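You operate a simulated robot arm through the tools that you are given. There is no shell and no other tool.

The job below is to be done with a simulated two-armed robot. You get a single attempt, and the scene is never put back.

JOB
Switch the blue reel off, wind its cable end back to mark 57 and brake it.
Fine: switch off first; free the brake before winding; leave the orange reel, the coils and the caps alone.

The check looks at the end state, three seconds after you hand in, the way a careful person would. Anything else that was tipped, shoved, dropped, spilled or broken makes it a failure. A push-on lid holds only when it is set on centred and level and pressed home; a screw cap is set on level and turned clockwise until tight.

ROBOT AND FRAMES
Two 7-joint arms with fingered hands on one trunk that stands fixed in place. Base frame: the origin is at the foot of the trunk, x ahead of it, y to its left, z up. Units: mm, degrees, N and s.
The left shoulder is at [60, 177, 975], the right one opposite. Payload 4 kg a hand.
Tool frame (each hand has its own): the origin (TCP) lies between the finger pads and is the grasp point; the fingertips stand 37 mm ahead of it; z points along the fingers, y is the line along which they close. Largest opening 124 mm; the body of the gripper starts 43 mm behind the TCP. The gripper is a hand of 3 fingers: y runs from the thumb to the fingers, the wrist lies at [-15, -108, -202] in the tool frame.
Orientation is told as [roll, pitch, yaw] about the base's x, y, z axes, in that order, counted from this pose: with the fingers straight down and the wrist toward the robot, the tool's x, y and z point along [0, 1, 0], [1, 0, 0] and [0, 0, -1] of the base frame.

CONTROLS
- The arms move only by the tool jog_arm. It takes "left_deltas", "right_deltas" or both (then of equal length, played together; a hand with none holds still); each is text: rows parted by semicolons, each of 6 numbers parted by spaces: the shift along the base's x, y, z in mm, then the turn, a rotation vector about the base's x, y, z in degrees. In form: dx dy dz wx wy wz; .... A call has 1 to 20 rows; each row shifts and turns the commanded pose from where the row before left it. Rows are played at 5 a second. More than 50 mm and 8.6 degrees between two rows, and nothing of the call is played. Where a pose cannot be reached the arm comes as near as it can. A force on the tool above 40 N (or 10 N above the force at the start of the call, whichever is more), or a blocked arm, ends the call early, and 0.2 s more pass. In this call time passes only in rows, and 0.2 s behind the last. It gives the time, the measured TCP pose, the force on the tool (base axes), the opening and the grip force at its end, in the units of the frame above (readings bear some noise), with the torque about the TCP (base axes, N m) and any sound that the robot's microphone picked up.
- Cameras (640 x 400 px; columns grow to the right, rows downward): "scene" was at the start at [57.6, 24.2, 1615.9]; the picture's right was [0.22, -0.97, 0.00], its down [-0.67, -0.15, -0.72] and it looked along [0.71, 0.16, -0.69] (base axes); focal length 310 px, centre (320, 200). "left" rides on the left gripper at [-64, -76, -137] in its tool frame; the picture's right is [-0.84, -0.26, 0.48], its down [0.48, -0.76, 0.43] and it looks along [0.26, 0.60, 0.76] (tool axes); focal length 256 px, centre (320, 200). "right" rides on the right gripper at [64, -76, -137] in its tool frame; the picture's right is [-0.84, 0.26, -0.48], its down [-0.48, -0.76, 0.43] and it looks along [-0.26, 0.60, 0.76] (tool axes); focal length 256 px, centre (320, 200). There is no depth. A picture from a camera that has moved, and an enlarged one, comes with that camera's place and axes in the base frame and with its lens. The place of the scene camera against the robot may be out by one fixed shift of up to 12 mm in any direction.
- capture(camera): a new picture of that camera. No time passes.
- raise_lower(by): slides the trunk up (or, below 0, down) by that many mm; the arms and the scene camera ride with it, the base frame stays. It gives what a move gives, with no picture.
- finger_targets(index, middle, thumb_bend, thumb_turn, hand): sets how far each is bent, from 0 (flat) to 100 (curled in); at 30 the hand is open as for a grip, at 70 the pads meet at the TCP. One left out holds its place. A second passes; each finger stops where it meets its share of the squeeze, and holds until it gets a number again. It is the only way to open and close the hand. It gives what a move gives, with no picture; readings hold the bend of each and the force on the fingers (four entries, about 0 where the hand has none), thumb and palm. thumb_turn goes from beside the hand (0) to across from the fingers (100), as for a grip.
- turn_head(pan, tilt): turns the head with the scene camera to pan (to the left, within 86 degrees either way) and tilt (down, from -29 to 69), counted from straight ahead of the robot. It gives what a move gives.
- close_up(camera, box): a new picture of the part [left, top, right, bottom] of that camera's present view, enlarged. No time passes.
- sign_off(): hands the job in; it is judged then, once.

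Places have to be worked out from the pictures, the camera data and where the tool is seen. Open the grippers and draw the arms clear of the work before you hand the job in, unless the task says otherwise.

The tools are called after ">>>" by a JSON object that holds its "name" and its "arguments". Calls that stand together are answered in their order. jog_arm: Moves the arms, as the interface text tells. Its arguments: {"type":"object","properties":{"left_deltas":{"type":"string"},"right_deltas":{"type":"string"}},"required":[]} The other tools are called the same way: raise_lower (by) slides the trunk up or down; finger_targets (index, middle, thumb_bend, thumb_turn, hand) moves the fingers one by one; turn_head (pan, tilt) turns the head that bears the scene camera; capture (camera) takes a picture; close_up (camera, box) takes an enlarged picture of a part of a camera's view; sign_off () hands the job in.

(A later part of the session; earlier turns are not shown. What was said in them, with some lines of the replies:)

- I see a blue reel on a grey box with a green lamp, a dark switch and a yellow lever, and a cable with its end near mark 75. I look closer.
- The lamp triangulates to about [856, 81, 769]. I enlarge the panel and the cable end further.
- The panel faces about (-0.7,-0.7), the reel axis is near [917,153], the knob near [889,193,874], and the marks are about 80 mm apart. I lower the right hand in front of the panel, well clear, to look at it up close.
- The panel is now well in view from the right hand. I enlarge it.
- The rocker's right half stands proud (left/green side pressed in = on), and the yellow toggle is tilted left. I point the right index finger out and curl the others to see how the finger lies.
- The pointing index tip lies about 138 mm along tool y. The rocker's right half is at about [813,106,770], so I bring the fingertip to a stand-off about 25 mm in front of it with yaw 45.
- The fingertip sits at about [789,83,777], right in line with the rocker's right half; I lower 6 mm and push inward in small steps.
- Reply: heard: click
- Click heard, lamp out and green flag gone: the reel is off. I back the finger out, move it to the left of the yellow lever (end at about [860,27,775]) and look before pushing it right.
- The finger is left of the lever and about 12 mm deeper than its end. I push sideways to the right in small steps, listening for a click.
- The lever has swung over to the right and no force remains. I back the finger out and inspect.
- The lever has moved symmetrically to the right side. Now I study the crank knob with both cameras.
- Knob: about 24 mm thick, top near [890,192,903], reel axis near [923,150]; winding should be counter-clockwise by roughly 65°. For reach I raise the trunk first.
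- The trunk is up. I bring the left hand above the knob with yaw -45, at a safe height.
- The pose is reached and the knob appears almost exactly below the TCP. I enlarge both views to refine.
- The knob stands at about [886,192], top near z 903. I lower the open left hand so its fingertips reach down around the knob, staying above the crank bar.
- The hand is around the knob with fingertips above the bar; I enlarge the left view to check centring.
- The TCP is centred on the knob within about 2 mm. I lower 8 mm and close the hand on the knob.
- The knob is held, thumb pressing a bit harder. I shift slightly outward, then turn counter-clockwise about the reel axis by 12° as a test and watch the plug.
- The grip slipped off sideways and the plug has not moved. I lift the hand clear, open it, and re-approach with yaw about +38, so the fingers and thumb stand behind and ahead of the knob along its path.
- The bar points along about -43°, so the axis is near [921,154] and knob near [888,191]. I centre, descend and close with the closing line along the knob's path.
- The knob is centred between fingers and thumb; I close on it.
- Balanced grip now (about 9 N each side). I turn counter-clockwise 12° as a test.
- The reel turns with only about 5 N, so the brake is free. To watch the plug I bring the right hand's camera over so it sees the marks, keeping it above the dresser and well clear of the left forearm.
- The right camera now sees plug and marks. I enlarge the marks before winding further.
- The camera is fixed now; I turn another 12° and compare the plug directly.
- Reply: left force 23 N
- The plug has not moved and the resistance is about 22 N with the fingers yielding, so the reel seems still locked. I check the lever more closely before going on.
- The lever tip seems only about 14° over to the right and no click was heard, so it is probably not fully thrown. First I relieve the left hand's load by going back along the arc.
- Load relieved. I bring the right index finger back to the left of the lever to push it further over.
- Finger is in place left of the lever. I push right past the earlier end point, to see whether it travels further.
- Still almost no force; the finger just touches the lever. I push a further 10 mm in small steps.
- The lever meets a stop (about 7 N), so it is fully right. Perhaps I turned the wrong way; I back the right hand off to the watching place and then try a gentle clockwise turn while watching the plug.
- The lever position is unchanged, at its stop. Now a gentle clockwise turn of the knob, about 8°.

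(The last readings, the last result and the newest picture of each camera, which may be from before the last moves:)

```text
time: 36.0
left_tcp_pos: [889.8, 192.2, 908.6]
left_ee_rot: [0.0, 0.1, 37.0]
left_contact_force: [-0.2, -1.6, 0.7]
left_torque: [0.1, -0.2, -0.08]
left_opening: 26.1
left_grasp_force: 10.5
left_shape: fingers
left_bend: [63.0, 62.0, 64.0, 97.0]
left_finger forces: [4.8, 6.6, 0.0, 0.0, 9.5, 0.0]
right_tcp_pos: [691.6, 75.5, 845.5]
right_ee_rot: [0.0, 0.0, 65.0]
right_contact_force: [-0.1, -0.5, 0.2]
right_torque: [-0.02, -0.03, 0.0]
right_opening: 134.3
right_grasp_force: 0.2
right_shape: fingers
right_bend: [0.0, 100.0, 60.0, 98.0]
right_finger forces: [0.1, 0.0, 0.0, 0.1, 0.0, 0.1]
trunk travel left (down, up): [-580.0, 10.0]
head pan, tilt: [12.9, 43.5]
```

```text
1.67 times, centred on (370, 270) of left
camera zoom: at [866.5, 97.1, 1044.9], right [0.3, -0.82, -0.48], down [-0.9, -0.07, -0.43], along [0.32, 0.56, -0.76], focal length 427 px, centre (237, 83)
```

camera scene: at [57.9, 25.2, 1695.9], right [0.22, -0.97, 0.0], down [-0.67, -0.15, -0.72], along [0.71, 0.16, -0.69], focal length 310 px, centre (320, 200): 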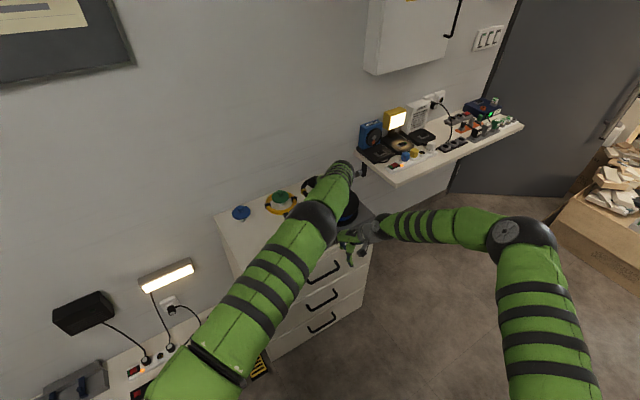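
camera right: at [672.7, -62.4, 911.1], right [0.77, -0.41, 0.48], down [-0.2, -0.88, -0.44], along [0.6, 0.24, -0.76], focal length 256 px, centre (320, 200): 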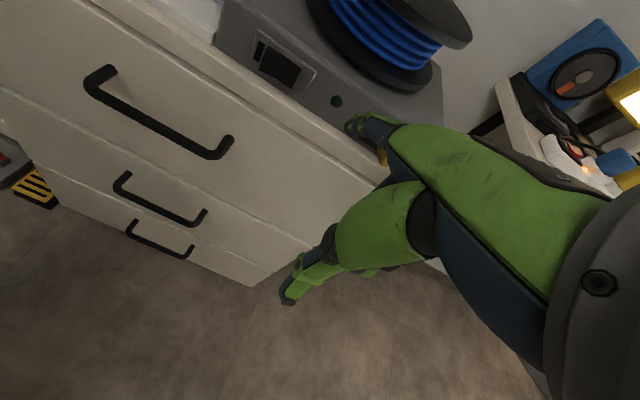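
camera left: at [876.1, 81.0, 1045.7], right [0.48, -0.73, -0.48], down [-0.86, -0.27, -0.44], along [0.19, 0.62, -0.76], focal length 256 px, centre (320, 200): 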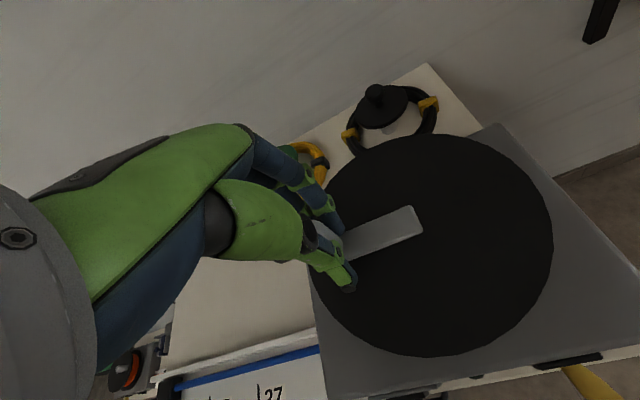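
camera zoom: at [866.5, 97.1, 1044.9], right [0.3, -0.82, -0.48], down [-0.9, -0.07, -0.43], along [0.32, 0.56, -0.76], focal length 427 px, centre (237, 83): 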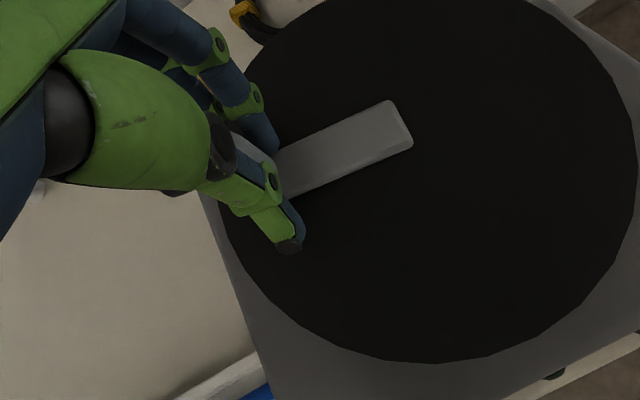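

The plug moved inward about 8 mm with almost no force: clockwise is the winding direction and the brake is free. About 58 mm remain; I go on clockwise in stages.

>>> {"name": "jog_arm", "arguments": {"left_deltas": "2.9 2.0 0 0 0 -3; 3.0 1.8 0 0 -1 -3; 3.1 1.6 0 0 -1 -3; 3.2 1.4 0 0 -1 -3; 3.3 1.1 0 0 -1 -3"}}

>>> {"name": "close_up", "arguments": {"camera": "right", "box": [120, 0, 320, 160]}}

>>> {"name": "close_up", "arguments": {"camera": "left", "box": [250, 150, 490, 390]}}

```text
time: 37.2
left_tcp_pos: [906.0, 201.0, 906.5]
left_ee_rot: [-1.9, -3.5, 22.0]
left_contact_force: [-1.5, 1.0, -1.2]
left_torque: [0.07, -0.04, -0.03]
left_opening: 24.8
left_grasp_force: 7.9
left_shape: fingers
left_bend: [64.0, 62.0, 64.0, 98.0]
left_finger forces: [3.4, 5.7, 0.0, 0.1, 7.6, 0.0]
right_tcp_pos: [692.9, 75.8, 845.4]
right_ee_rot: [0.0, 0.1, 65.1]
right_contact_force: [0.2, -1.2, 0.2]
right_torque: [-0.01, 0.01, -0.01]
right_opening: 134.5
right_grasp_force: 0.0
right_shape: fingers
right_bend: [0.0, 100.0, 60.0, 98.0]
right_finger forces: [0.1, 0.0, 0.0, 0.0, 0.1, 0.0]
trunk travel left (down, up): [-580.0, 10.0]
head pan, tilt: [12.9, 43.5]
```

```text
2.50 times, centred on (220, 80) of right
camera zoom: at [602.7, 33.6, 981.3], right [0.87, -0.12, 0.48], down [0.12, -0.89, -0.43], along [0.48, 0.43, -0.76], focal length 640 px, centre (570, 500)
```

zoom: 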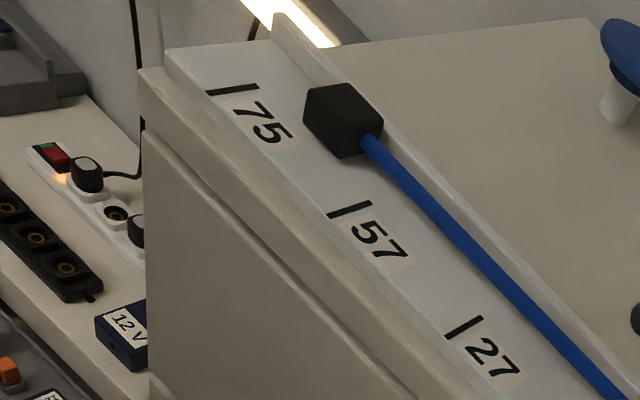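

```text
1.67 times, centred on (370, 270) of left
camera zoom: at [848.6, 116.1, 1041.8], right [0.11, -0.88, -0.47], down [-0.85, 0.16, -0.5], along [0.51, 0.46, -0.73], focal length 427 px, centre (237, 83)
```

zoom: 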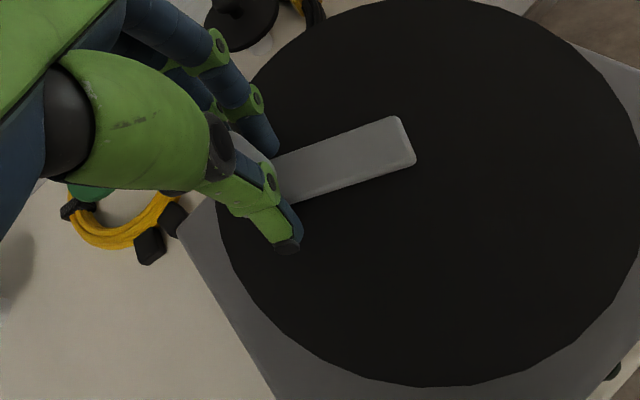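

That was about 19 mm of cable for 20° with next to no force; about 39 mm remain. I continue another 20°.

>>> {"name": "jog_arm", "arguments": {"left_deltas": "3.4 0.9 0 0 -1 -3; 3.4 0.7 0 0 -1 -3; 3.4 0.4 0 0 -1 -3; 3.5 0.2 0 0 -1 -3; 3.5 -0.1 0 0 -1 -3"}}

>>> {"name": "close_up", "arguments": {"camera": "right", "box": [120, 0, 320, 160]}}

>>> {"name": "close_up", "arguments": {"camera": "left", "box": [250, 150, 490, 390]}}

```text
time: 38.4
left_tcp_pos: [922.2, 202.5, 907.2]
left_ee_rot: [-3.2, -8.4, 7.3]
left_contact_force: [-0.4, 3.6, -3.7]
left_torque: [0.1, -0.06, 0.02]
left_opening: 20.9
left_grasp_force: 5.4
left_shape: fingers
left_bend: [65.0, 63.0, 65.0, 97.0]
left_finger forces: [1.7, 5.4, 0.0, 0.0, 4.1, 0.0]
right_tcp_pos: [692.1, 76.7, 843.8]
right_ee_rot: [0.1, -0.1, 65.2]
right_contact_force: [-0.2, 0.0, -0.6]
right_torque: [-0.04, 0.01, -0.02]
right_opening: 134.1
right_grasp_force: 0.0
right_shape: fingers
right_bend: [0.0, 100.0, 60.0, 98.0]
right_finger forces: [0.1, 0.0, 0.0, 0.0, 0.1, 0.0]
trunk travel left (down, up): [-580.0, 10.0]
head pan, tilt: [12.9, 43.5]
```

```text
2.50 times, centred on (220, 80) of right
camera zoom: at [603.0, 33.8, 981.1], right [0.87, -0.12, 0.48], down [0.12, -0.89, -0.43], along [0.48, 0.43, -0.76], focal length 640 px, centre (570, 500)
```

zoom: 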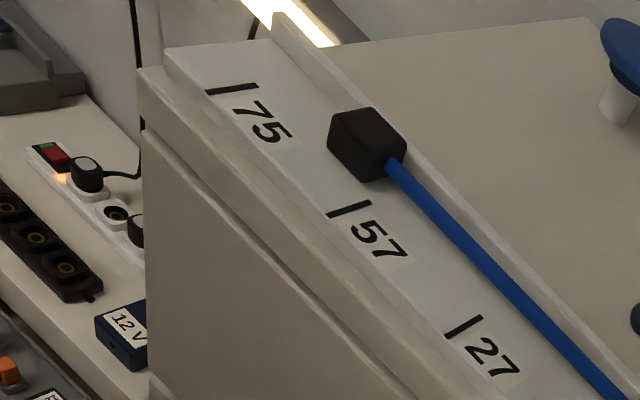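

```text
1.67 times, centred on (370, 270) of left
camera zoom: at [834.4, 137.1, 1034.8], right [-0.08, -0.88, -0.47], down [-0.74, 0.37, -0.57], along [0.67, 0.3, -0.68], focal length 427 px, centre (237, 83)
```

zoom: 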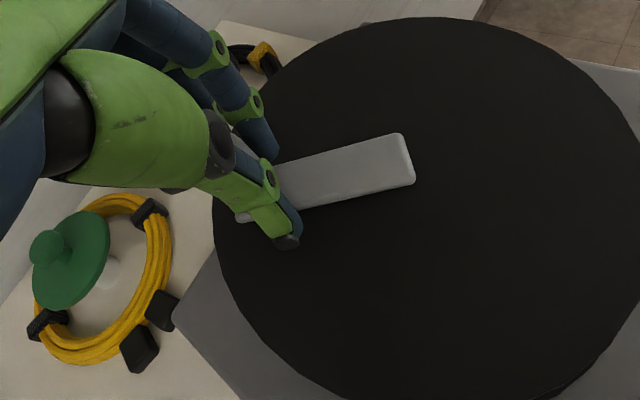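

Another 17 mm; about 22 mm remain. The grip drifts slightly inward of the knob, so I shift outward 3 mm and continue 14°.

>>> {"name": "jog_arm", "arguments": {"left_deltas": "0.5 1.5 0 0 0 0; 0.5 1.5 0 0 0 0; 3.4 0.2 0 0 -1 -3; 3.4 -0.1 0 0 -1 -3; 3.4 -0.4 0 0 -1 -3"}}

>>> {"name": "close_up", "arguments": {"camera": "right", "box": [120, 0, 320, 160]}}

>>> {"name": "close_up", "arguments": {"camera": "left", "box": [250, 150, 490, 390]}}

```text
time: 39.6
left_tcp_pos: [933.9, 205.0, 908.8]
left_ee_rot: [-3.2, -11.3, -2.0]
left_contact_force: [-1.4, -4.8, -4.8]
left_torque: [-0.07, 0.01, -0.07]
left_opening: 20.8
left_grasp_force: 6.2
left_shape: fingers
left_bend: [65.0, 64.0, 65.0, 97.0]
left_finger forces: [2.4, 3.1, 0.1, 0.0, 6.9, 0.0]
right_tcp_pos: [692.2, 75.0, 843.9]
right_ee_rot: [0.1, 0.0, 65.0]
right_contact_force: [0.6, 0.5, -0.3]
right_torque: [-0.01, 0.02, -0.01]
right_opening: 134.3
right_grasp_force: 0.0
right_shape: fingers
right_bend: [0.0, 100.0, 60.0, 98.0]
right_finger forces: [0.0, 0.1, 0.1, 0.0, 0.1, 0.0]
trunk travel left (down, up): [-580.0, 10.0]
head pan, tilt: [12.9, 43.5]
```

```text
2.50 times, centred on (220, 80) of right
camera zoom: at [602.8, 33.0, 981.2], right [0.87, -0.12, 0.48], down [0.12, -0.89, -0.44], along [0.48, 0.43, -0.76], focal length 640 px, centre (570, 500)
```

zoom: 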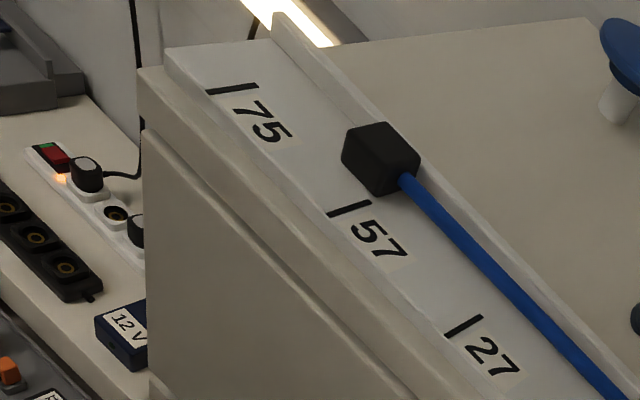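

```text
1.67 times, centred on (370, 270) of left
camera zoom: at [829.2, 153.3, 1030.4], right [-0.19, -0.86, -0.48], down [-0.64, 0.48, -0.6], along [0.74, 0.19, -0.64], focal length 427 px, centre (237, 83)
```

zoom: 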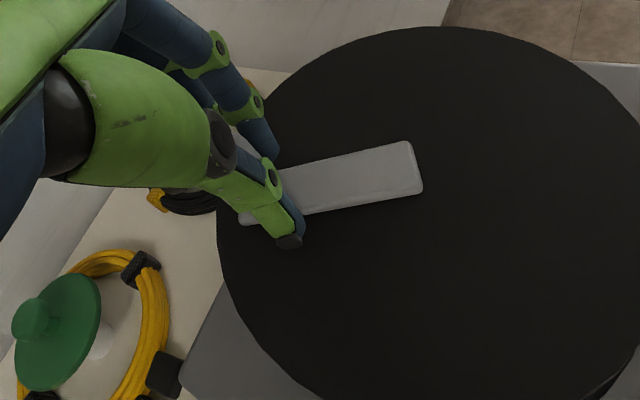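

About 12 mm remain. I continue three small steps.

>>> {"name": "jog_arm", "arguments": {"left_deltas": "3.4 -0.9 0 0 -1 -3; 3.2 -1.2 0 0 -1 -3; 2.2 -1.0 0 0 -0.5 -2"}}

>>> {"name": "close_up", "arguments": {"camera": "right", "box": [170, 20, 290, 110]}}

>>> {"name": "close_up", "arguments": {"camera": "left", "box": [250, 150, 490, 390]}}

```text
time: 40.4
left_tcp_pos: [941.5, 202.5, 908.3]
left_ee_rot: [-2.9, -13.7, -10.0]
left_contact_force: [-3.0, -3.9, -4.7]
left_torque: [-0.06, 0.05, -0.11]
left_opening: 20.8
left_grasp_force: 5.9
left_shape: fingers
left_bend: [65.0, 64.0, 65.0, 97.0]
left_finger forces: [2.4, 2.9, 0.0, 0.0, 6.6, 0.0]
right_tcp_pos: [691.8, 76.4, 845.1]
right_ee_rot: [0.1, 0.2, 65.1]
right_contact_force: [-0.4, 0.5, 0.1]
right_torque: [-0.01, -0.01, -0.03]
right_opening: 134.2
right_grasp_force: 0.1
right_shape: fingers
right_bend: [0.0, 100.0, 60.0, 98.0]
right_finger forces: [0.0, 0.0, 0.1, 0.0, 0.0, 0.0]
trunk travel left (down, up): [-580.0, 10.0]
head pan, tilt: [12.9, 43.5]
```

```text
4.44 times, centred on (230, 65) of right
camera zoom: at [602.8, 33.4, 981.2], right [0.87, -0.12, 0.48], down [0.12, -0.89, -0.44], along [0.48, 0.43, -0.76], focal length 1138 px, centre (720, 800)
```

zoom: 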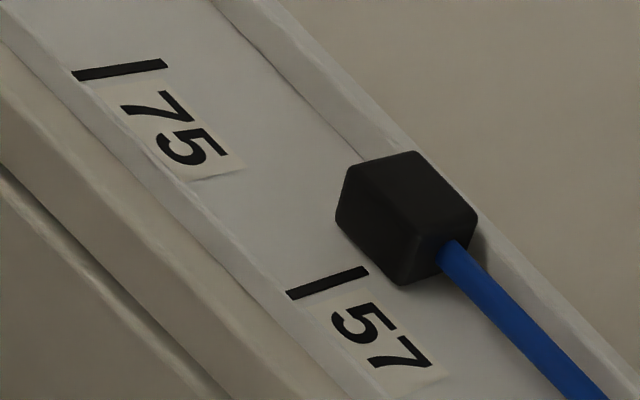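

```text
1.67 times, centred on (370, 270) of left
camera zoom: at [826.6, 166.4, 1025.7], right [-0.29, -0.82, -0.49], down [-0.54, 0.56, -0.63], along [0.79, 0.08, -0.61], focal length 427 px, centre (237, 83)
```

zoom: 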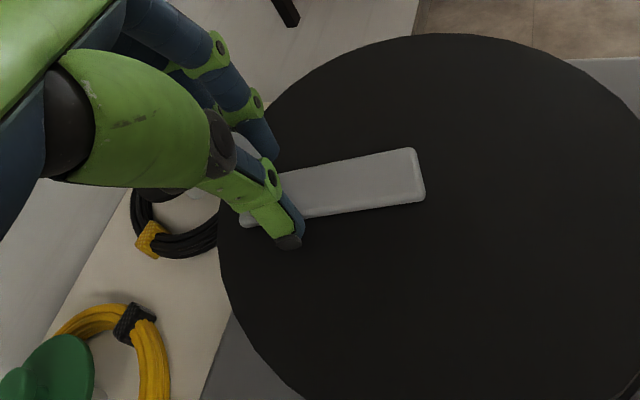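

Plug centre is about 4–5 mm short of mark 57. One more small step.

>>> {"name": "jog_arm", "arguments": {"left_deltas": "2.1 -1.0 0 0 -0.5 -2; 2.0 -1.1 0 0 -0.5 -2"}}

>>> {"name": "close_up", "arguments": {"camera": "right", "box": [170, 20, 290, 110]}}

>>> {"name": "capture", "arguments": {"camera": "scene"}}

```text
time: 41.0
left_tcp_pos: [946.6, 200.5, 908.9]
left_ee_rot: [-2.8, -14.8, -13.9]
left_contact_force: [-2.2, -2.1, -2.2]
left_torque: [-0.03, 0.05, -0.05]
left_opening: 20.7
left_grasp_force: 5.7
left_shape: fingers
left_bend: [65.0, 64.0, 65.0, 97.0]
left_finger forces: [2.4, 3.1, 0.0, 0.1, 6.1, 0.0]
right_tcp_pos: [691.2, 76.3, 844.8]
right_ee_rot: [0.1, 0.0, 65.2]
right_contact_force: [-0.6, 0.2, -0.5]
right_torque: [0.0, -0.02, 0.02]
right_opening: 134.4
right_grasp_force: 0.0
right_shape: fingers
right_bend: [0.0, 100.0, 60.0, 98.0]
right_finger forces: [0.0, 0.0, 0.0, 0.0, 0.0, 0.1]
trunk travel left (down, up): [-580.0, 10.0]
head pan, tilt: [12.9, 43.5]
```

```text
4.44 times, centred on (230, 65) of right
camera zoom: at [602.7, 33.5, 981.4], right [0.87, -0.12, 0.48], down [0.12, -0.89, -0.44], along [0.48, 0.43, -0.76], focal length 1138 px, centre (720, 800)
```

zoom: 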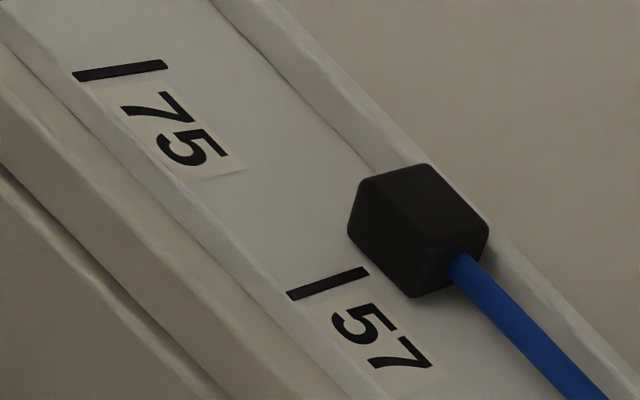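

```text
taken
camera scene: at [57.7, 24.1, 1696.0], right [0.22, -0.97, 0.0], down [-0.67, -0.15, -0.72], along [0.71, 0.16, -0.69], focal length 310 px, centre (320, 200)
```

scene: 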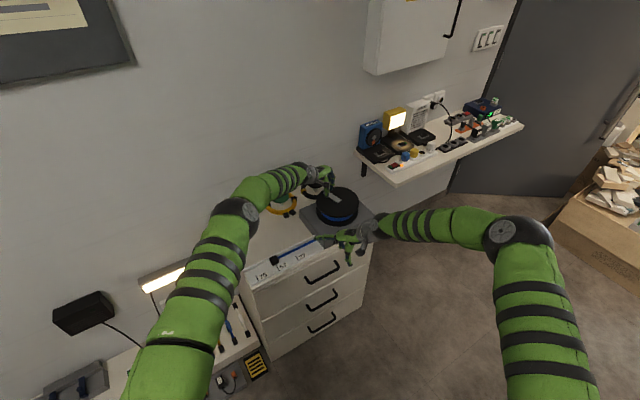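

By the right camera the plug centre now lines up with mark 57; I check with the scene camera.

>>> {"name": "close_up", "arguments": {"camera": "scene", "box": [248, 235, 312, 275]}}

>>> {"name": "close_up", "arguments": {"camera": "scene", "box": [290, 150, 400, 230]}}

```text
10.00 times, centred on (280, 255) of scene
camera zoom: at [57.7, 24.1, 1696.0], right [0.22, -0.97, 0.0], down [-0.67, -0.15, -0.72], along [0.71, 0.16, -0.69], focal length 3101 px, centre (720, -350)
```

zoom: 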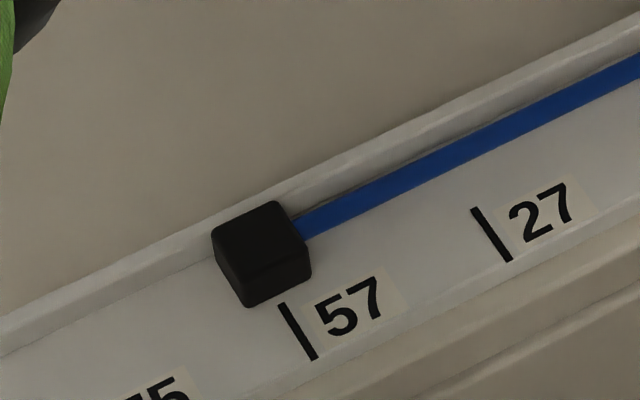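

```text
5.00 times, centred on (345, 190) of scene
camera zoom: at [57.7, 24.1, 1696.0], right [0.22, -0.97, 0.0], down [-0.67, -0.15, -0.72], along [0.71, 0.16, -0.69], focal length 1551 px, centre (195, 250)
```

zoom: 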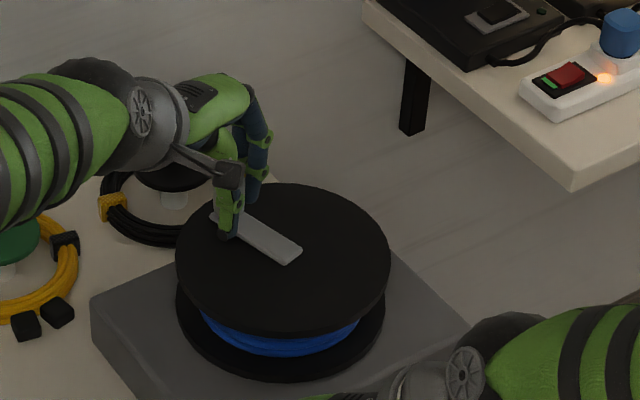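

The scene camera also shows the plug centred at mark 57. With the left hand holding the knob still, I bring the right finger around to the right side of the brake lever.

>>> {"name": "jog_arm", "arguments": {"right_deltas": "17.8 -36 0 0 0 -4; 17.8 -36 0 0 0 -4; 17.8 -36 0 0 0 -4; 17.8 -36 0 0 0 -4; 17.8 -36 0 0 0 -4; 17.8 -36 0 0 0 0; 0 0 -35 0 0 0; 0 0 -35 0 0 0; 10.8 10.8 0 0 0 0; 10.8 10.8 0 0 0 0; 10.8 10.8 0 0 0 0"}}

>>> {"name": "close_up", "arguments": {"camera": "scene", "box": [330, 195, 410, 245]}}

>>> {"name": "close_up", "arguments": {"camera": "right", "box": [260, 40, 420, 160]}}

```text
time: 43.4
left_tcp_pos: [946.4, 198.7, 907.9]
left_ee_rot: [-2.8, -14.8, -13.9]
left_contact_force: [0.3, -0.9, -1.4]
left_torque: [0.0, 0.02, -0.07]
left_opening: 20.4
left_grasp_force: 6.0
left_shape: fingers
left_bend: [65.0, 64.0, 65.0, 97.0]
left_finger forces: [2.0, 3.7, 0.0, 0.1, 5.8, 0.0]
right_tcp_pos: [829.7, -106.7, 774.5]
right_ee_rot: [0.1, 0.1, 45.1]
right_contact_force: [0.4, 0.3, 0.6]
right_torque: [-0.01, 0.0, -0.05]
right_opening: 134.1
right_grasp_force: 0.1
right_shape: fingers
right_bend: [0.0, 100.0, 60.0, 98.0]
right_finger forces: [0.0, 0.0, 0.0, 0.0, 0.0, 0.1]
trunk travel left (down, up): [-580.0, 10.0]
head pan, tilt: [12.9, 43.5]
```

```text
8.00 times, centred on (370, 220) of scene
camera zoom: at [57.7, 24.3, 1696.0], right [0.22, -0.97, 0.0], down [-0.67, -0.15, -0.72], along [0.71, 0.16, -0.69], focal length 2481 px, centre (-80, 40)
```

zoom: 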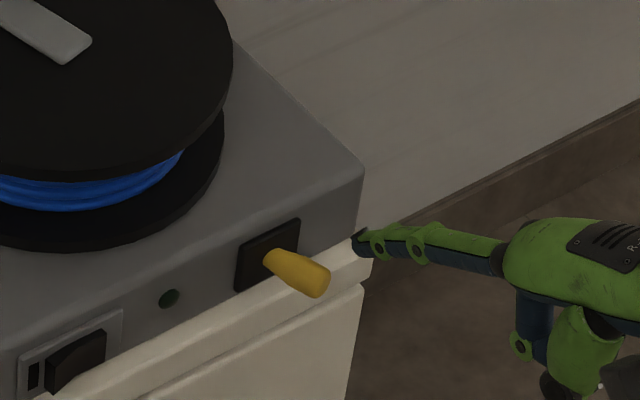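

```text
3.33 times, centred on (340, 100) of right
camera zoom: at [732.0, -116.6, 910.7], right [0.77, -0.41, 0.48], down [-0.2, -0.88, -0.43], along [0.6, 0.24, -0.76], focal length 853 px, centre (253, 533)
```

zoom: 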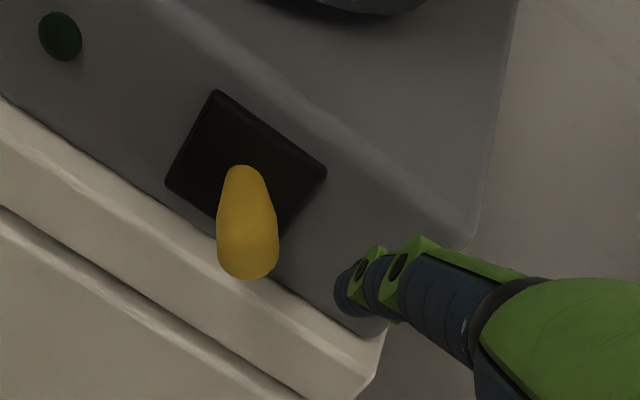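

The finger is clear to the right of the lever. I push it to the left in small steps.

>>> {"name": "jog_arm", "arguments": {"right_deltas": "-3.5 3.5 0 0 0 0; -3.5 3.5 0 0 0 0; -3.5 3.5 0 0 0 0; -3.5 3.5 0 0 0 0; -3.5 3.5 0 0 0 0; -2.1 2.1 0 0 0 0; -2.1 2.1 0 0 0 0; -2.1 2.1 0 0 0 0; -2.1 2.1 0 0 0 0; -2.1 2.1 0 0 0 0; -2.1 2.1 0 0 0 0; -2.1 2.1 0 0 0 0; -2.1 2.1 0 0 0 0; -2.1 2.1 0 0 0 0"}}

>>> {"name": "close_up", "arguments": {"camera": "scene", "box": [330, 195, 410, 245]}}

>>> {"name": "close_up", "arguments": {"camera": "right", "box": [260, 40, 420, 160]}}

```text
time: 46.4
left_tcp_pos: [946.6, 199.8, 908.7]
left_ee_rot: [-2.9, -14.7, -13.9]
left_contact_force: [-1.8, 0.0, -1.0]
left_torque: [0.05, 0.02, -0.04]
left_opening: 20.6
left_grasp_force: 5.7
left_shape: fingers
left_bend: [65.0, 64.0, 65.0, 97.0]
left_finger forces: [1.5, 3.7, 0.1, 0.0, 6.4, 0.0]
right_tcp_pos: [795.8, -71.5, 774.6]
right_ee_rot: [0.0, -0.1, 45.0]
right_contact_force: [3.8, -6.4, 2.1]
right_torque: [0.22, -0.24, -0.93]
right_opening: 134.7
right_grasp_force: 3.3
right_shape: fingers
right_bend: [0.0, 100.0, 60.0, 98.0]
right_finger forces: [7.2, 0.1, 0.0, 0.1, 0.1, 0.1]
trunk travel left (down, up): [-580.0, 10.0]
head pan, tilt: [12.9, 43.5]
```

```text
8.00 times, centred on (370, 220) of scene
camera zoom: at [57.8, 23.6, 1696.0], right [0.22, -0.97, 0.0], down [-0.67, -0.15, -0.72], along [0.71, 0.16, -0.69], focal length 2481 px, centre (-80, 40)
```

zoom: 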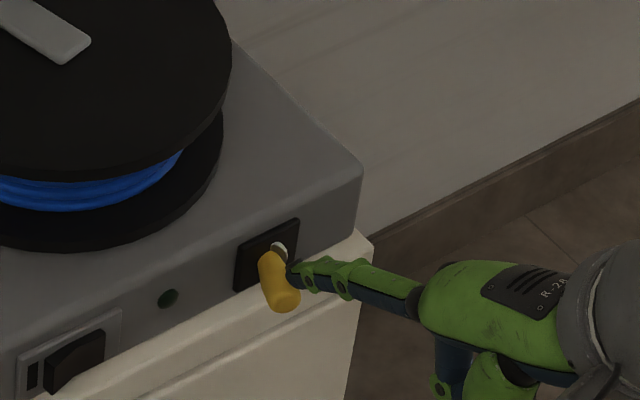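

```text
3.33 times, centred on (340, 100) of right
camera zoom: at [696.4, -81.4, 911.2], right [0.77, -0.41, 0.48], down [-0.2, -0.88, -0.44], along [0.6, 0.24, -0.76], focal length 853 px, centre (253, 533)
```

zoom: 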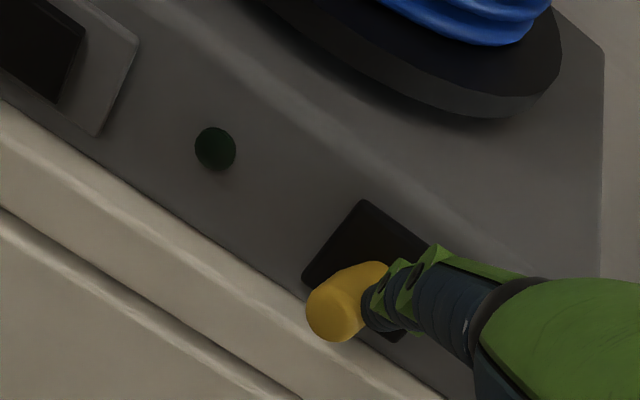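

The lever is back fully left against its stop (about 7 N), with the ball visible on its right as at the start. I withdraw the right finger and check the lever.

>>> {"name": "jog_arm", "arguments": {"right_deltas": "4 -4 0 0 0 0; -15 -15 0 0 0 0; -15 -15 0 0 0 0; -15 -15 0 0 0 0; -15 -15 0 0 0 0; -15 -15 0 0 0 0"}}

>>> {"name": "close_up", "arguments": {"camera": "scene", "box": [330, 195, 410, 245]}}

>>> {"name": "close_up", "arguments": {"camera": "scene", "box": [248, 235, 312, 275]}}

>>> {"name": "close_up", "arguments": {"camera": "left", "box": [220, 120, 440, 340]}}

```text
time: 47.8
left_tcp_pos: [947.0, 200.4, 908.5]
left_ee_rot: [-2.8, -14.8, -13.9]
left_contact_force: [-1.8, -0.6, 0.3]
left_torque: [-0.01, -0.01, -0.08]
left_opening: 20.4
left_grasp_force: 6.3
left_shape: fingers
left_bend: [65.0, 64.0, 65.0, 97.0]
left_finger forces: [2.3, 3.4, 0.0, 0.1, 6.9, 0.0]
right_tcp_pos: [723.2, -149.8, 775.0]
right_ee_rot: [0.1, 0.1, 45.1]
right_contact_force: [-0.6, -0.1, 0.5]
right_torque: [-0.03, 0.0, 0.01]
right_opening: 134.7
right_grasp_force: 0.0
right_shape: fingers
right_bend: [0.0, 100.0, 60.0, 98.0]
right_finger forces: [0.0, 0.0, 0.0, 0.0, 0.0, 0.0]
trunk travel left (down, up): [-580.0, 10.0]
head pan, tilt: [12.9, 43.5]
```

```text
8.00 times, centred on (370, 220) of scene
camera zoom: at [57.8, 23.9, 1695.9], right [0.22, -0.97, 0.0], down [-0.67, -0.15, -0.72], along [0.71, 0.16, -0.69], focal length 2481 px, centre (-80, 40)
```

zoom: 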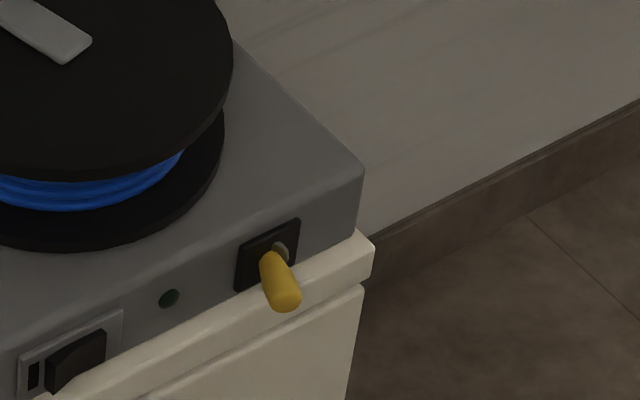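

```text
10.00 times, centred on (280, 255) of scene
camera zoom: at [57.8, 23.9, 1695.9], right [0.22, -0.97, 0.0], down [-0.67, -0.15, -0.72], along [0.71, 0.16, -0.69], focal length 3101 px, centre (720, -350)
```

zoom: 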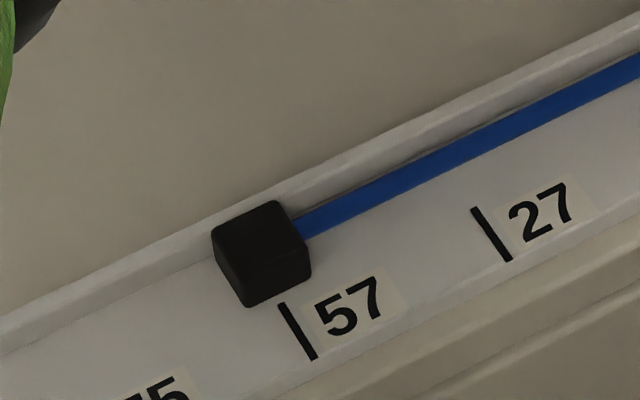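

```text
1.82 times, centred on (330, 230) of left
camera zoom: at [826.4, 172.3, 1023.4], right [-0.34, -0.8, -0.49], down [-0.49, 0.6, -0.64], along [0.8, 0.03, -0.59], focal length 465 px, centre (302, 146)
```

zoom: 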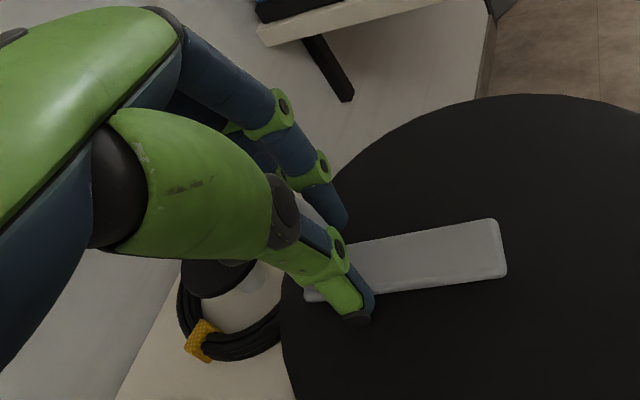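

Lever left, plug unmoved. I verify the brake holds by a gentle 4 mm nudge on the knob and back.

>>> {"name": "jog_arm", "arguments": {"left_deltas": "1.8 -0.9 0 0 0 0; 1.8 -0.9 0 0 0 0"}}

>>> {"name": "close_up", "arguments": {"camera": "scene", "box": [248, 235, 312, 275]}}

>>> {"name": "jog_arm", "arguments": {"left_deltas": "-1.8 0.9 0 0 0 0; -1.8 0.9 0 0 0 0"}}

>>> {"name": "close_up", "arguments": {"camera": "scene", "box": [248, 235, 312, 275]}}

```text
time: 48.4
left_tcp_pos: [948.9, 199.0, 908.2]
left_ee_rot: [-2.7, -14.8, -13.9]
left_contact_force: [-8.8, 2.1, 1.6]
left_torque: [0.04, 0.18, -0.11]
left_opening: 21.4
left_grasp_force: 7.4
left_shape: fingers
left_bend: [66.0, 64.0, 64.0, 97.0]
left_finger forces: [0.8, 2.1, 0.1, 0.0, 11.5, 0.0]
right_tcp_pos: [721.7, -149.4, 775.3]
right_ee_rot: [-0.1, 0.0, 45.1]
right_contact_force: [-0.6, -0.5, 0.1]
right_torque: [0.01, -0.03, 0.0]
right_opening: 134.5
right_grasp_force: 0.1
right_shape: fingers
right_bend: [0.0, 100.0, 60.0, 98.0]
right_finger forces: [0.0, 0.0, 0.0, 0.0, 0.1, 0.0]
trunk travel left (down, up): [-580.0, 10.0]
head pan, tilt: [12.9, 43.5]
```

```text
10.00 times, centred on (280, 255) of scene
camera zoom: at [56.6, 24.3, 1696.0], right [0.22, -0.97, 0.0], down [-0.67, -0.15, -0.73], along [0.71, 0.16, -0.69], focal length 3101 px, centre (720, -350)
```

zoom: 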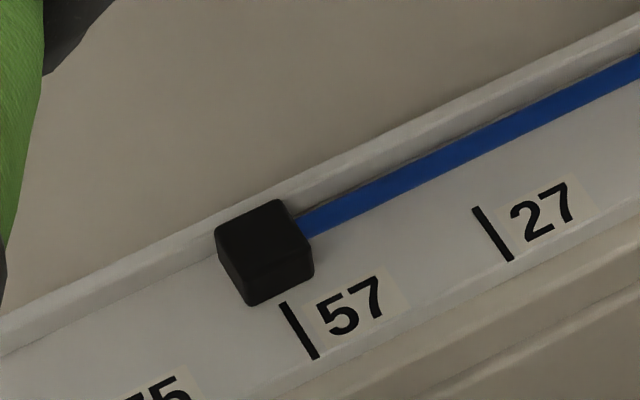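

```text
time: 49.0
left_tcp_pos: [946.6, 199.5, 908.4]
left_ee_rot: [-2.8, -14.8, -13.9]
left_contact_force: [0.9, -0.6, -1.2]
left_torque: [-0.03, -0.08, -0.02]
left_opening: 20.6
left_grasp_force: 6.0
left_shape: fingers
left_bend: [65.0, 63.0, 65.0, 97.0]
left_finger forces: [2.1, 4.3, 0.0, 0.0, 5.1, 0.0]
right_tcp_pos: [721.8, -149.9, 774.3]
right_ee_rot: [0.1, 0.0, 45.0]
right_contact_force: [-0.3, 0.0, 0.1]
right_torque: [-0.02, 0.01, 0.0]
right_opening: 134.5
right_grasp_force: 0.1
right_shape: fingers
right_bend: [0.0, 100.0, 60.0, 98.0]
right_finger forces: [0.0, 0.0, 0.0, 0.0, 0.0, 0.0]
trunk travel left (down, up): [-580.0, 10.0]
head pan, tilt: [12.9, 43.5]
```

```text
10.00 times, centred on (280, 255) of scene
camera zoom: at [58.2, 24.1, 1695.9], right [0.22, -0.97, 0.0], down [-0.67, -0.15, -0.72], along [0.71, 0.16, -0.69], focal length 3101 px, centre (720, -350)
```

zoom: 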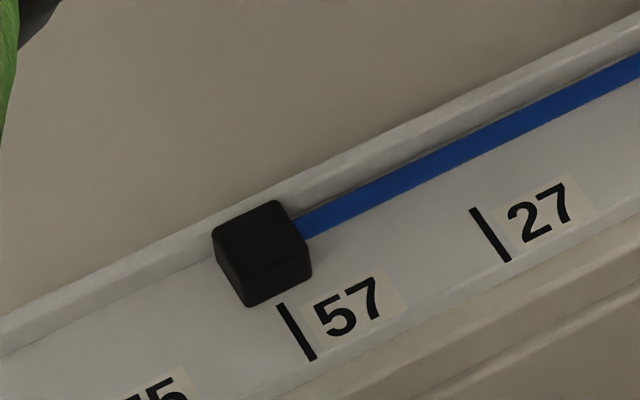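

The brake holds (9 N, plug still at 57). I loosen the left hand a little, lift straight off the knob, then open fully.

>>> {"name": "finger_targets", "arguments": {"hand": "left", "index": 54, "middle": 54, "thumb_bend": 56}}

>>> {"name": "jog_arm", "arguments": {"left_deltas": "0 0 8 0 0 0; 0 0 12 0 0 0; 0 0 20 0 0 0; 0 0 25 0 0 0; 0 0 25 0 0 0"}}

>>> {"name": "capture", "arguments": {"camera": "left"}}

>>> {"name": "close_up", "arguments": {"camera": "scene", "box": [248, 235, 312, 275]}}

```text
time: 50.0
left_tcp_pos: [946.3, 199.2, 907.2]
left_ee_rot: [-2.8, -14.8, -13.9]
left_contact_force: [1.1, 0.0, 3.1]
left_torque: [0.02, 0.02, -0.04]
left_opening: 45.1
left_grasp_force: 1.4
left_shape: fingers
left_bend: [54.0, 54.0, 56.0, 97.0]
left_finger forces: [0.0, 0.0, 0.1, 0.0, 2.9, 0.0]
right_tcp_pos: [722.5, -151.1, 774.6]
right_ee_rot: [0.1, 0.0, 45.1]
right_contact_force: [-0.4, -0.4, -0.1]
right_torque: [0.0, 0.02, 0.0]
right_opening: 134.7
right_grasp_force: 0.0
right_shape: fingers
right_bend: [0.0, 100.0, 60.0, 98.0]
right_finger forces: [0.1, 0.0, 0.0, 0.1, 0.0, 0.0]
trunk travel left (down, up): [-580.0, 10.0]
head pan, tilt: [12.9, 43.5]
```

```text
time: 51.2
left_tcp_pos: [947.4, 199.0, 997.6]
left_ee_rot: [-2.9, -14.7, -13.9]
left_contact_force: [-0.1, -0.9, 0.0]
left_torque: [0.0, 0.01, -0.01]
left_opening: 46.3
left_grasp_force: 0.1
left_shape: fingers
left_bend: [54.0, 54.0, 56.0, 98.0]
left_finger forces: [0.0, 0.0, 0.0, 0.0, 0.1, 0.1]
right_tcp_pos: [722.3, -150.6, 776.2]
right_ee_rot: [0.0, -0.1, 45.2]
right_contact_force: [0.5, -0.4, 0.5]
right_torque: [0.01, -0.03, -0.01]
right_opening: 134.6
right_grasp_force: 0.1
right_shape: fingers
right_bend: [0.0, 100.0, 60.0, 98.0]
right_finger forces: [0.1, 0.1, 0.0, 0.0, 0.1, 0.1]
trunk travel left (down, up): [-580.0, 10.0]
head pan, tilt: [12.9, 43.5]
```

```text
taken
camera left: at [825.8, 172.0, 1113.7], right [-0.34, -0.8, -0.49], down [-0.49, 0.6, -0.64], along [0.8, 0.03, -0.59], focal length 256 px, centre (320, 200)
```

left: 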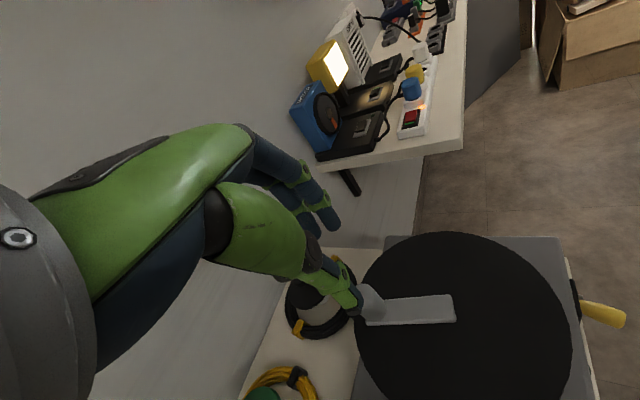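

```text
10.00 times, centred on (280, 255) of scene
camera zoom: at [57.3, 24.0, 1695.9], right [0.22, -0.97, 0.0], down [-0.67, -0.15, -0.73], along [0.71, 0.16, -0.69], focal length 3101 px, centre (720, -350)
```

zoom: 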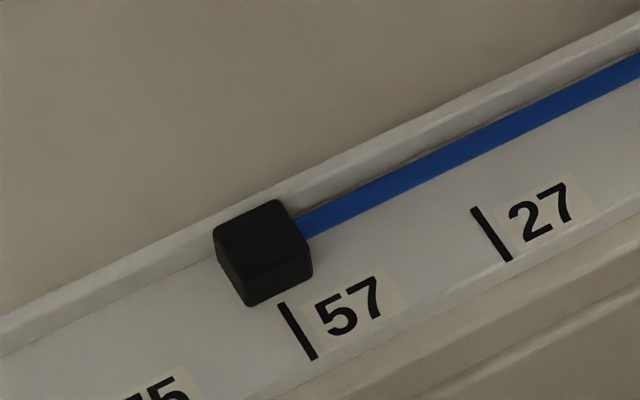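

The left hand is free and the plug stays at 57. I draw both arms back and up, clear of the work.

>>> {"name": "jog_arm", "arguments": {"left_deltas": "0 0 30 0 0 0; -20 5 30 0 1 0; -36 15 15 0 1 0; -36 15 15 0 1 0; -36 15 15 0 1 0; -36 15 15 0 1 0; -36 15 10 0 1 0; -36 15 10 0 1 0; -36 15 10 0 1 0; -36 15 10 0 1 0", "right_deltas": "-10 -15 20 0 0 0; -10 -15 25 0 0 0; -10 -15 25 0 0 0; -10 -10 25 0 0 0; 0 -10 25 0 0 0; 0 -10 25 0 0 0; 0 -5 25 0 0 0; 0 0 25 0 0 0; 0 0 25 0 0 0; 0 0 25 0 0 0"}}

>>> {"name": "finger_targets", "arguments": {"hand": "left", "index": 30, "middle": 30, "thumb_bend": 30}}

>>> {"name": "finger_targets", "arguments": {"hand": "right", "index": 30, "middle": 30, "thumb_bend": 30}}

>>> {"name": "capture", "arguments": {"camera": "scene"}}

>>> {"name": "close_up", "arguments": {"camera": "scene", "box": [220, 150, 400, 290]}}

>>> {"name": "close_up", "arguments": {"camera": "scene", "box": [248, 235, 312, 275]}}

```text
time: 53.4
left_tcp_pos: [635.3, 325.2, 1158.3]
left_ee_rot: [-4.9, -6.1, -13.5]
left_contact_force: [0.6, 0.3, 0.0]
left_torque: [0.02, -0.04, 0.02]
left_opening: 45.9
left_grasp_force: 0.1
left_shape: fingers
left_bend: [54.0, 54.0, 56.0, 98.0]
left_finger forces: [0.0, 0.0, 0.0, 0.0, 0.0, 0.0]
right_tcp_pos: [682.0, -230.9, 1020.0]
right_ee_rot: [0.0, 0.0, 45.0]
right_contact_force: [-0.4, 0.5, 0.3]
right_torque: [-0.02, -0.02, 0.0]
right_opening: 134.5
right_grasp_force: 0.0
right_shape: fingers
right_bend: [0.0, 100.0, 60.0, 98.0]
right_finger forces: [0.0, 0.0, 0.0, 0.0, 0.0, 0.0]
trunk travel left (down, up): [-580.0, 10.0]
head pan, tilt: [12.9, 43.5]
```

```text
time: 54.4
left_tcp_pos: [638.3, 324.8, 1157.6]
left_ee_rot: [-5.1, -6.1, -13.6]
left_contact_force: [0.0, 0.3, 0.1]
left_torque: [-0.02, 0.02, 0.0]
left_opening: 123.0
left_grasp_force: 0.2
left_shape: fingers
left_bend: [30.0, 30.0, 30.0, 98.0]
left_finger forces: [0.0, 0.1, 0.0, 0.1, 0.0, 0.1]
right_tcp_pos: [684.2, -229.7, 1020.0]
right_ee_rot: [0.1, 0.0, 45.1]
right_contact_force: [0.3, 0.6, 0.2]
right_torque: [-0.01, 0.0, -0.01]
right_opening: 134.4
right_grasp_force: 0.1
right_shape: fingers
right_bend: [0.0, 100.0, 60.0, 98.0]
right_finger forces: [0.0, 0.0, 0.1, 0.1, 0.0, 0.0]
trunk travel left (down, up): [-580.0, 10.0]
head pan, tilt: [12.9, 43.5]
```

```text
time: 55.4
left_tcp_pos: [637.3, 323.8, 1157.8]
left_ee_rot: [-5.1, -6.1, -13.5]
left_contact_force: [-0.1, 0.3, -0.1]
left_torque: [0.01, -0.01, -0.01]
left_opening: 123.4
left_grasp_force: 0.1
left_shape: fingers
left_bend: [30.0, 30.0, 30.0, 98.0]
left_finger forces: [0.0, 0.0, 0.0, 0.0, 0.1, 0.0]
right_tcp_pos: [683.6, -229.5, 1018.7]
right_ee_rot: [-0.1, 0.0, 45.1]
right_contact_force: [0.5, -0.1, -0.3]
right_torque: [0.04, -0.05, 0.02]
right_opening: 123.6
right_grasp_force: 0.1
right_shape: fingers
right_bend: [30.0, 30.0, 30.0, 98.0]
right_finger forces: [0.0, 0.0, 0.1, 0.0, 0.0, 0.0]
trunk travel left (down, up): [-580.0, 10.0]
head pan, tilt: [12.9, 43.5]
```

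```text
taken
camera scene: at [57.6, 24.2, 1695.9], right [0.22, -0.97, 0.0], down [-0.67, -0.15, -0.72], along [0.71, 0.16, -0.69], focal length 310 px, centre (320, 200)
```

scene: 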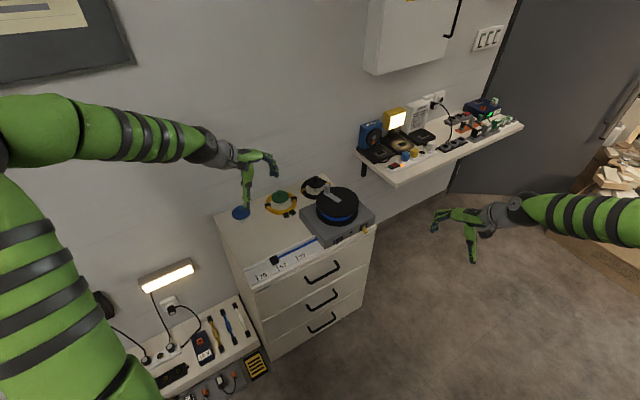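

```text
2.86 times, centred on (310, 220) of scene
camera zoom: at [57.6, 24.2, 1695.9], right [0.22, -0.97, 0.0], down [-0.67, -0.15, -0.72], along [0.71, 0.16, -0.69], focal length 886 px, centre (349, 143)
```

zoom: 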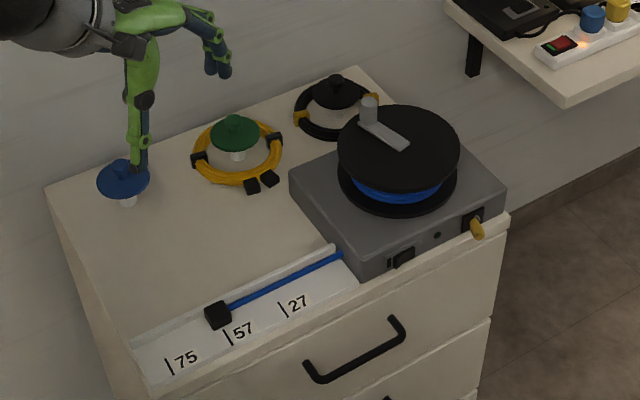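

```text
10.00 times, centred on (280, 255) of scene
camera zoom: at [57.6, 24.2, 1695.9], right [0.22, -0.97, 0.0], down [-0.67, -0.15, -0.72], along [0.71, 0.16, -0.69], focal length 3101 px, centre (720, -350)
```

zoom: 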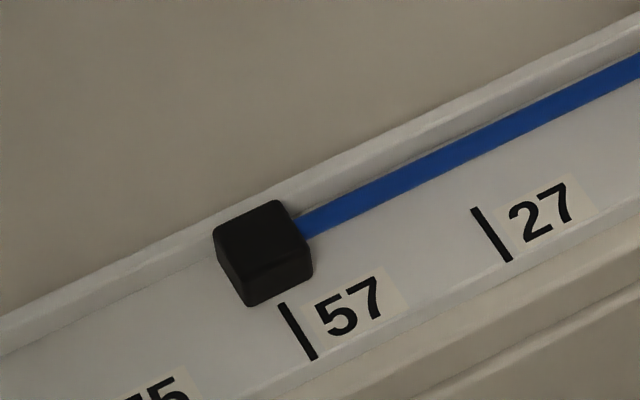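

The lamp is out, the lever is back in the braked position, and the plug is centred at mark 57. Caps and coils are untouched, and both hands are open and clear, so I hand in.

>>> {"name": "sign_off", "arguments": {}}

```text
The job is handed in.
```

The job is handed in: the blue reel is switched off, its cable end is wound back to mark 57, and the brake is on.

- **Switch:** I pressed the rocker first. It clicked, the green lamp went out and the green flag disappeared.
- **Brake freed:** I pushed the yellow lever right until it met its stop.
- **Winding:** I first tried the crank counter-clockwise, which is the wrong way. It met resistance of up to about 22 N and the cable end did not move. Clockwise wound it in easily, with only a few newtons on the crank. I took the centre of the cable-end plug as the reference, and both cameras show it lined up with mark 57.
- **Brake set:** I pushed the lever back left to its stop. A nudge of about 9 N on the crank then did not move the cable end.

I didn't touch the coils or caps, and saw nothing else disturbed. I never made out a separate orange reel in the pictures. Both hands are open and drawn clear. The trunk is 80 mm higher than at the start; I raised it for reach and left it there.
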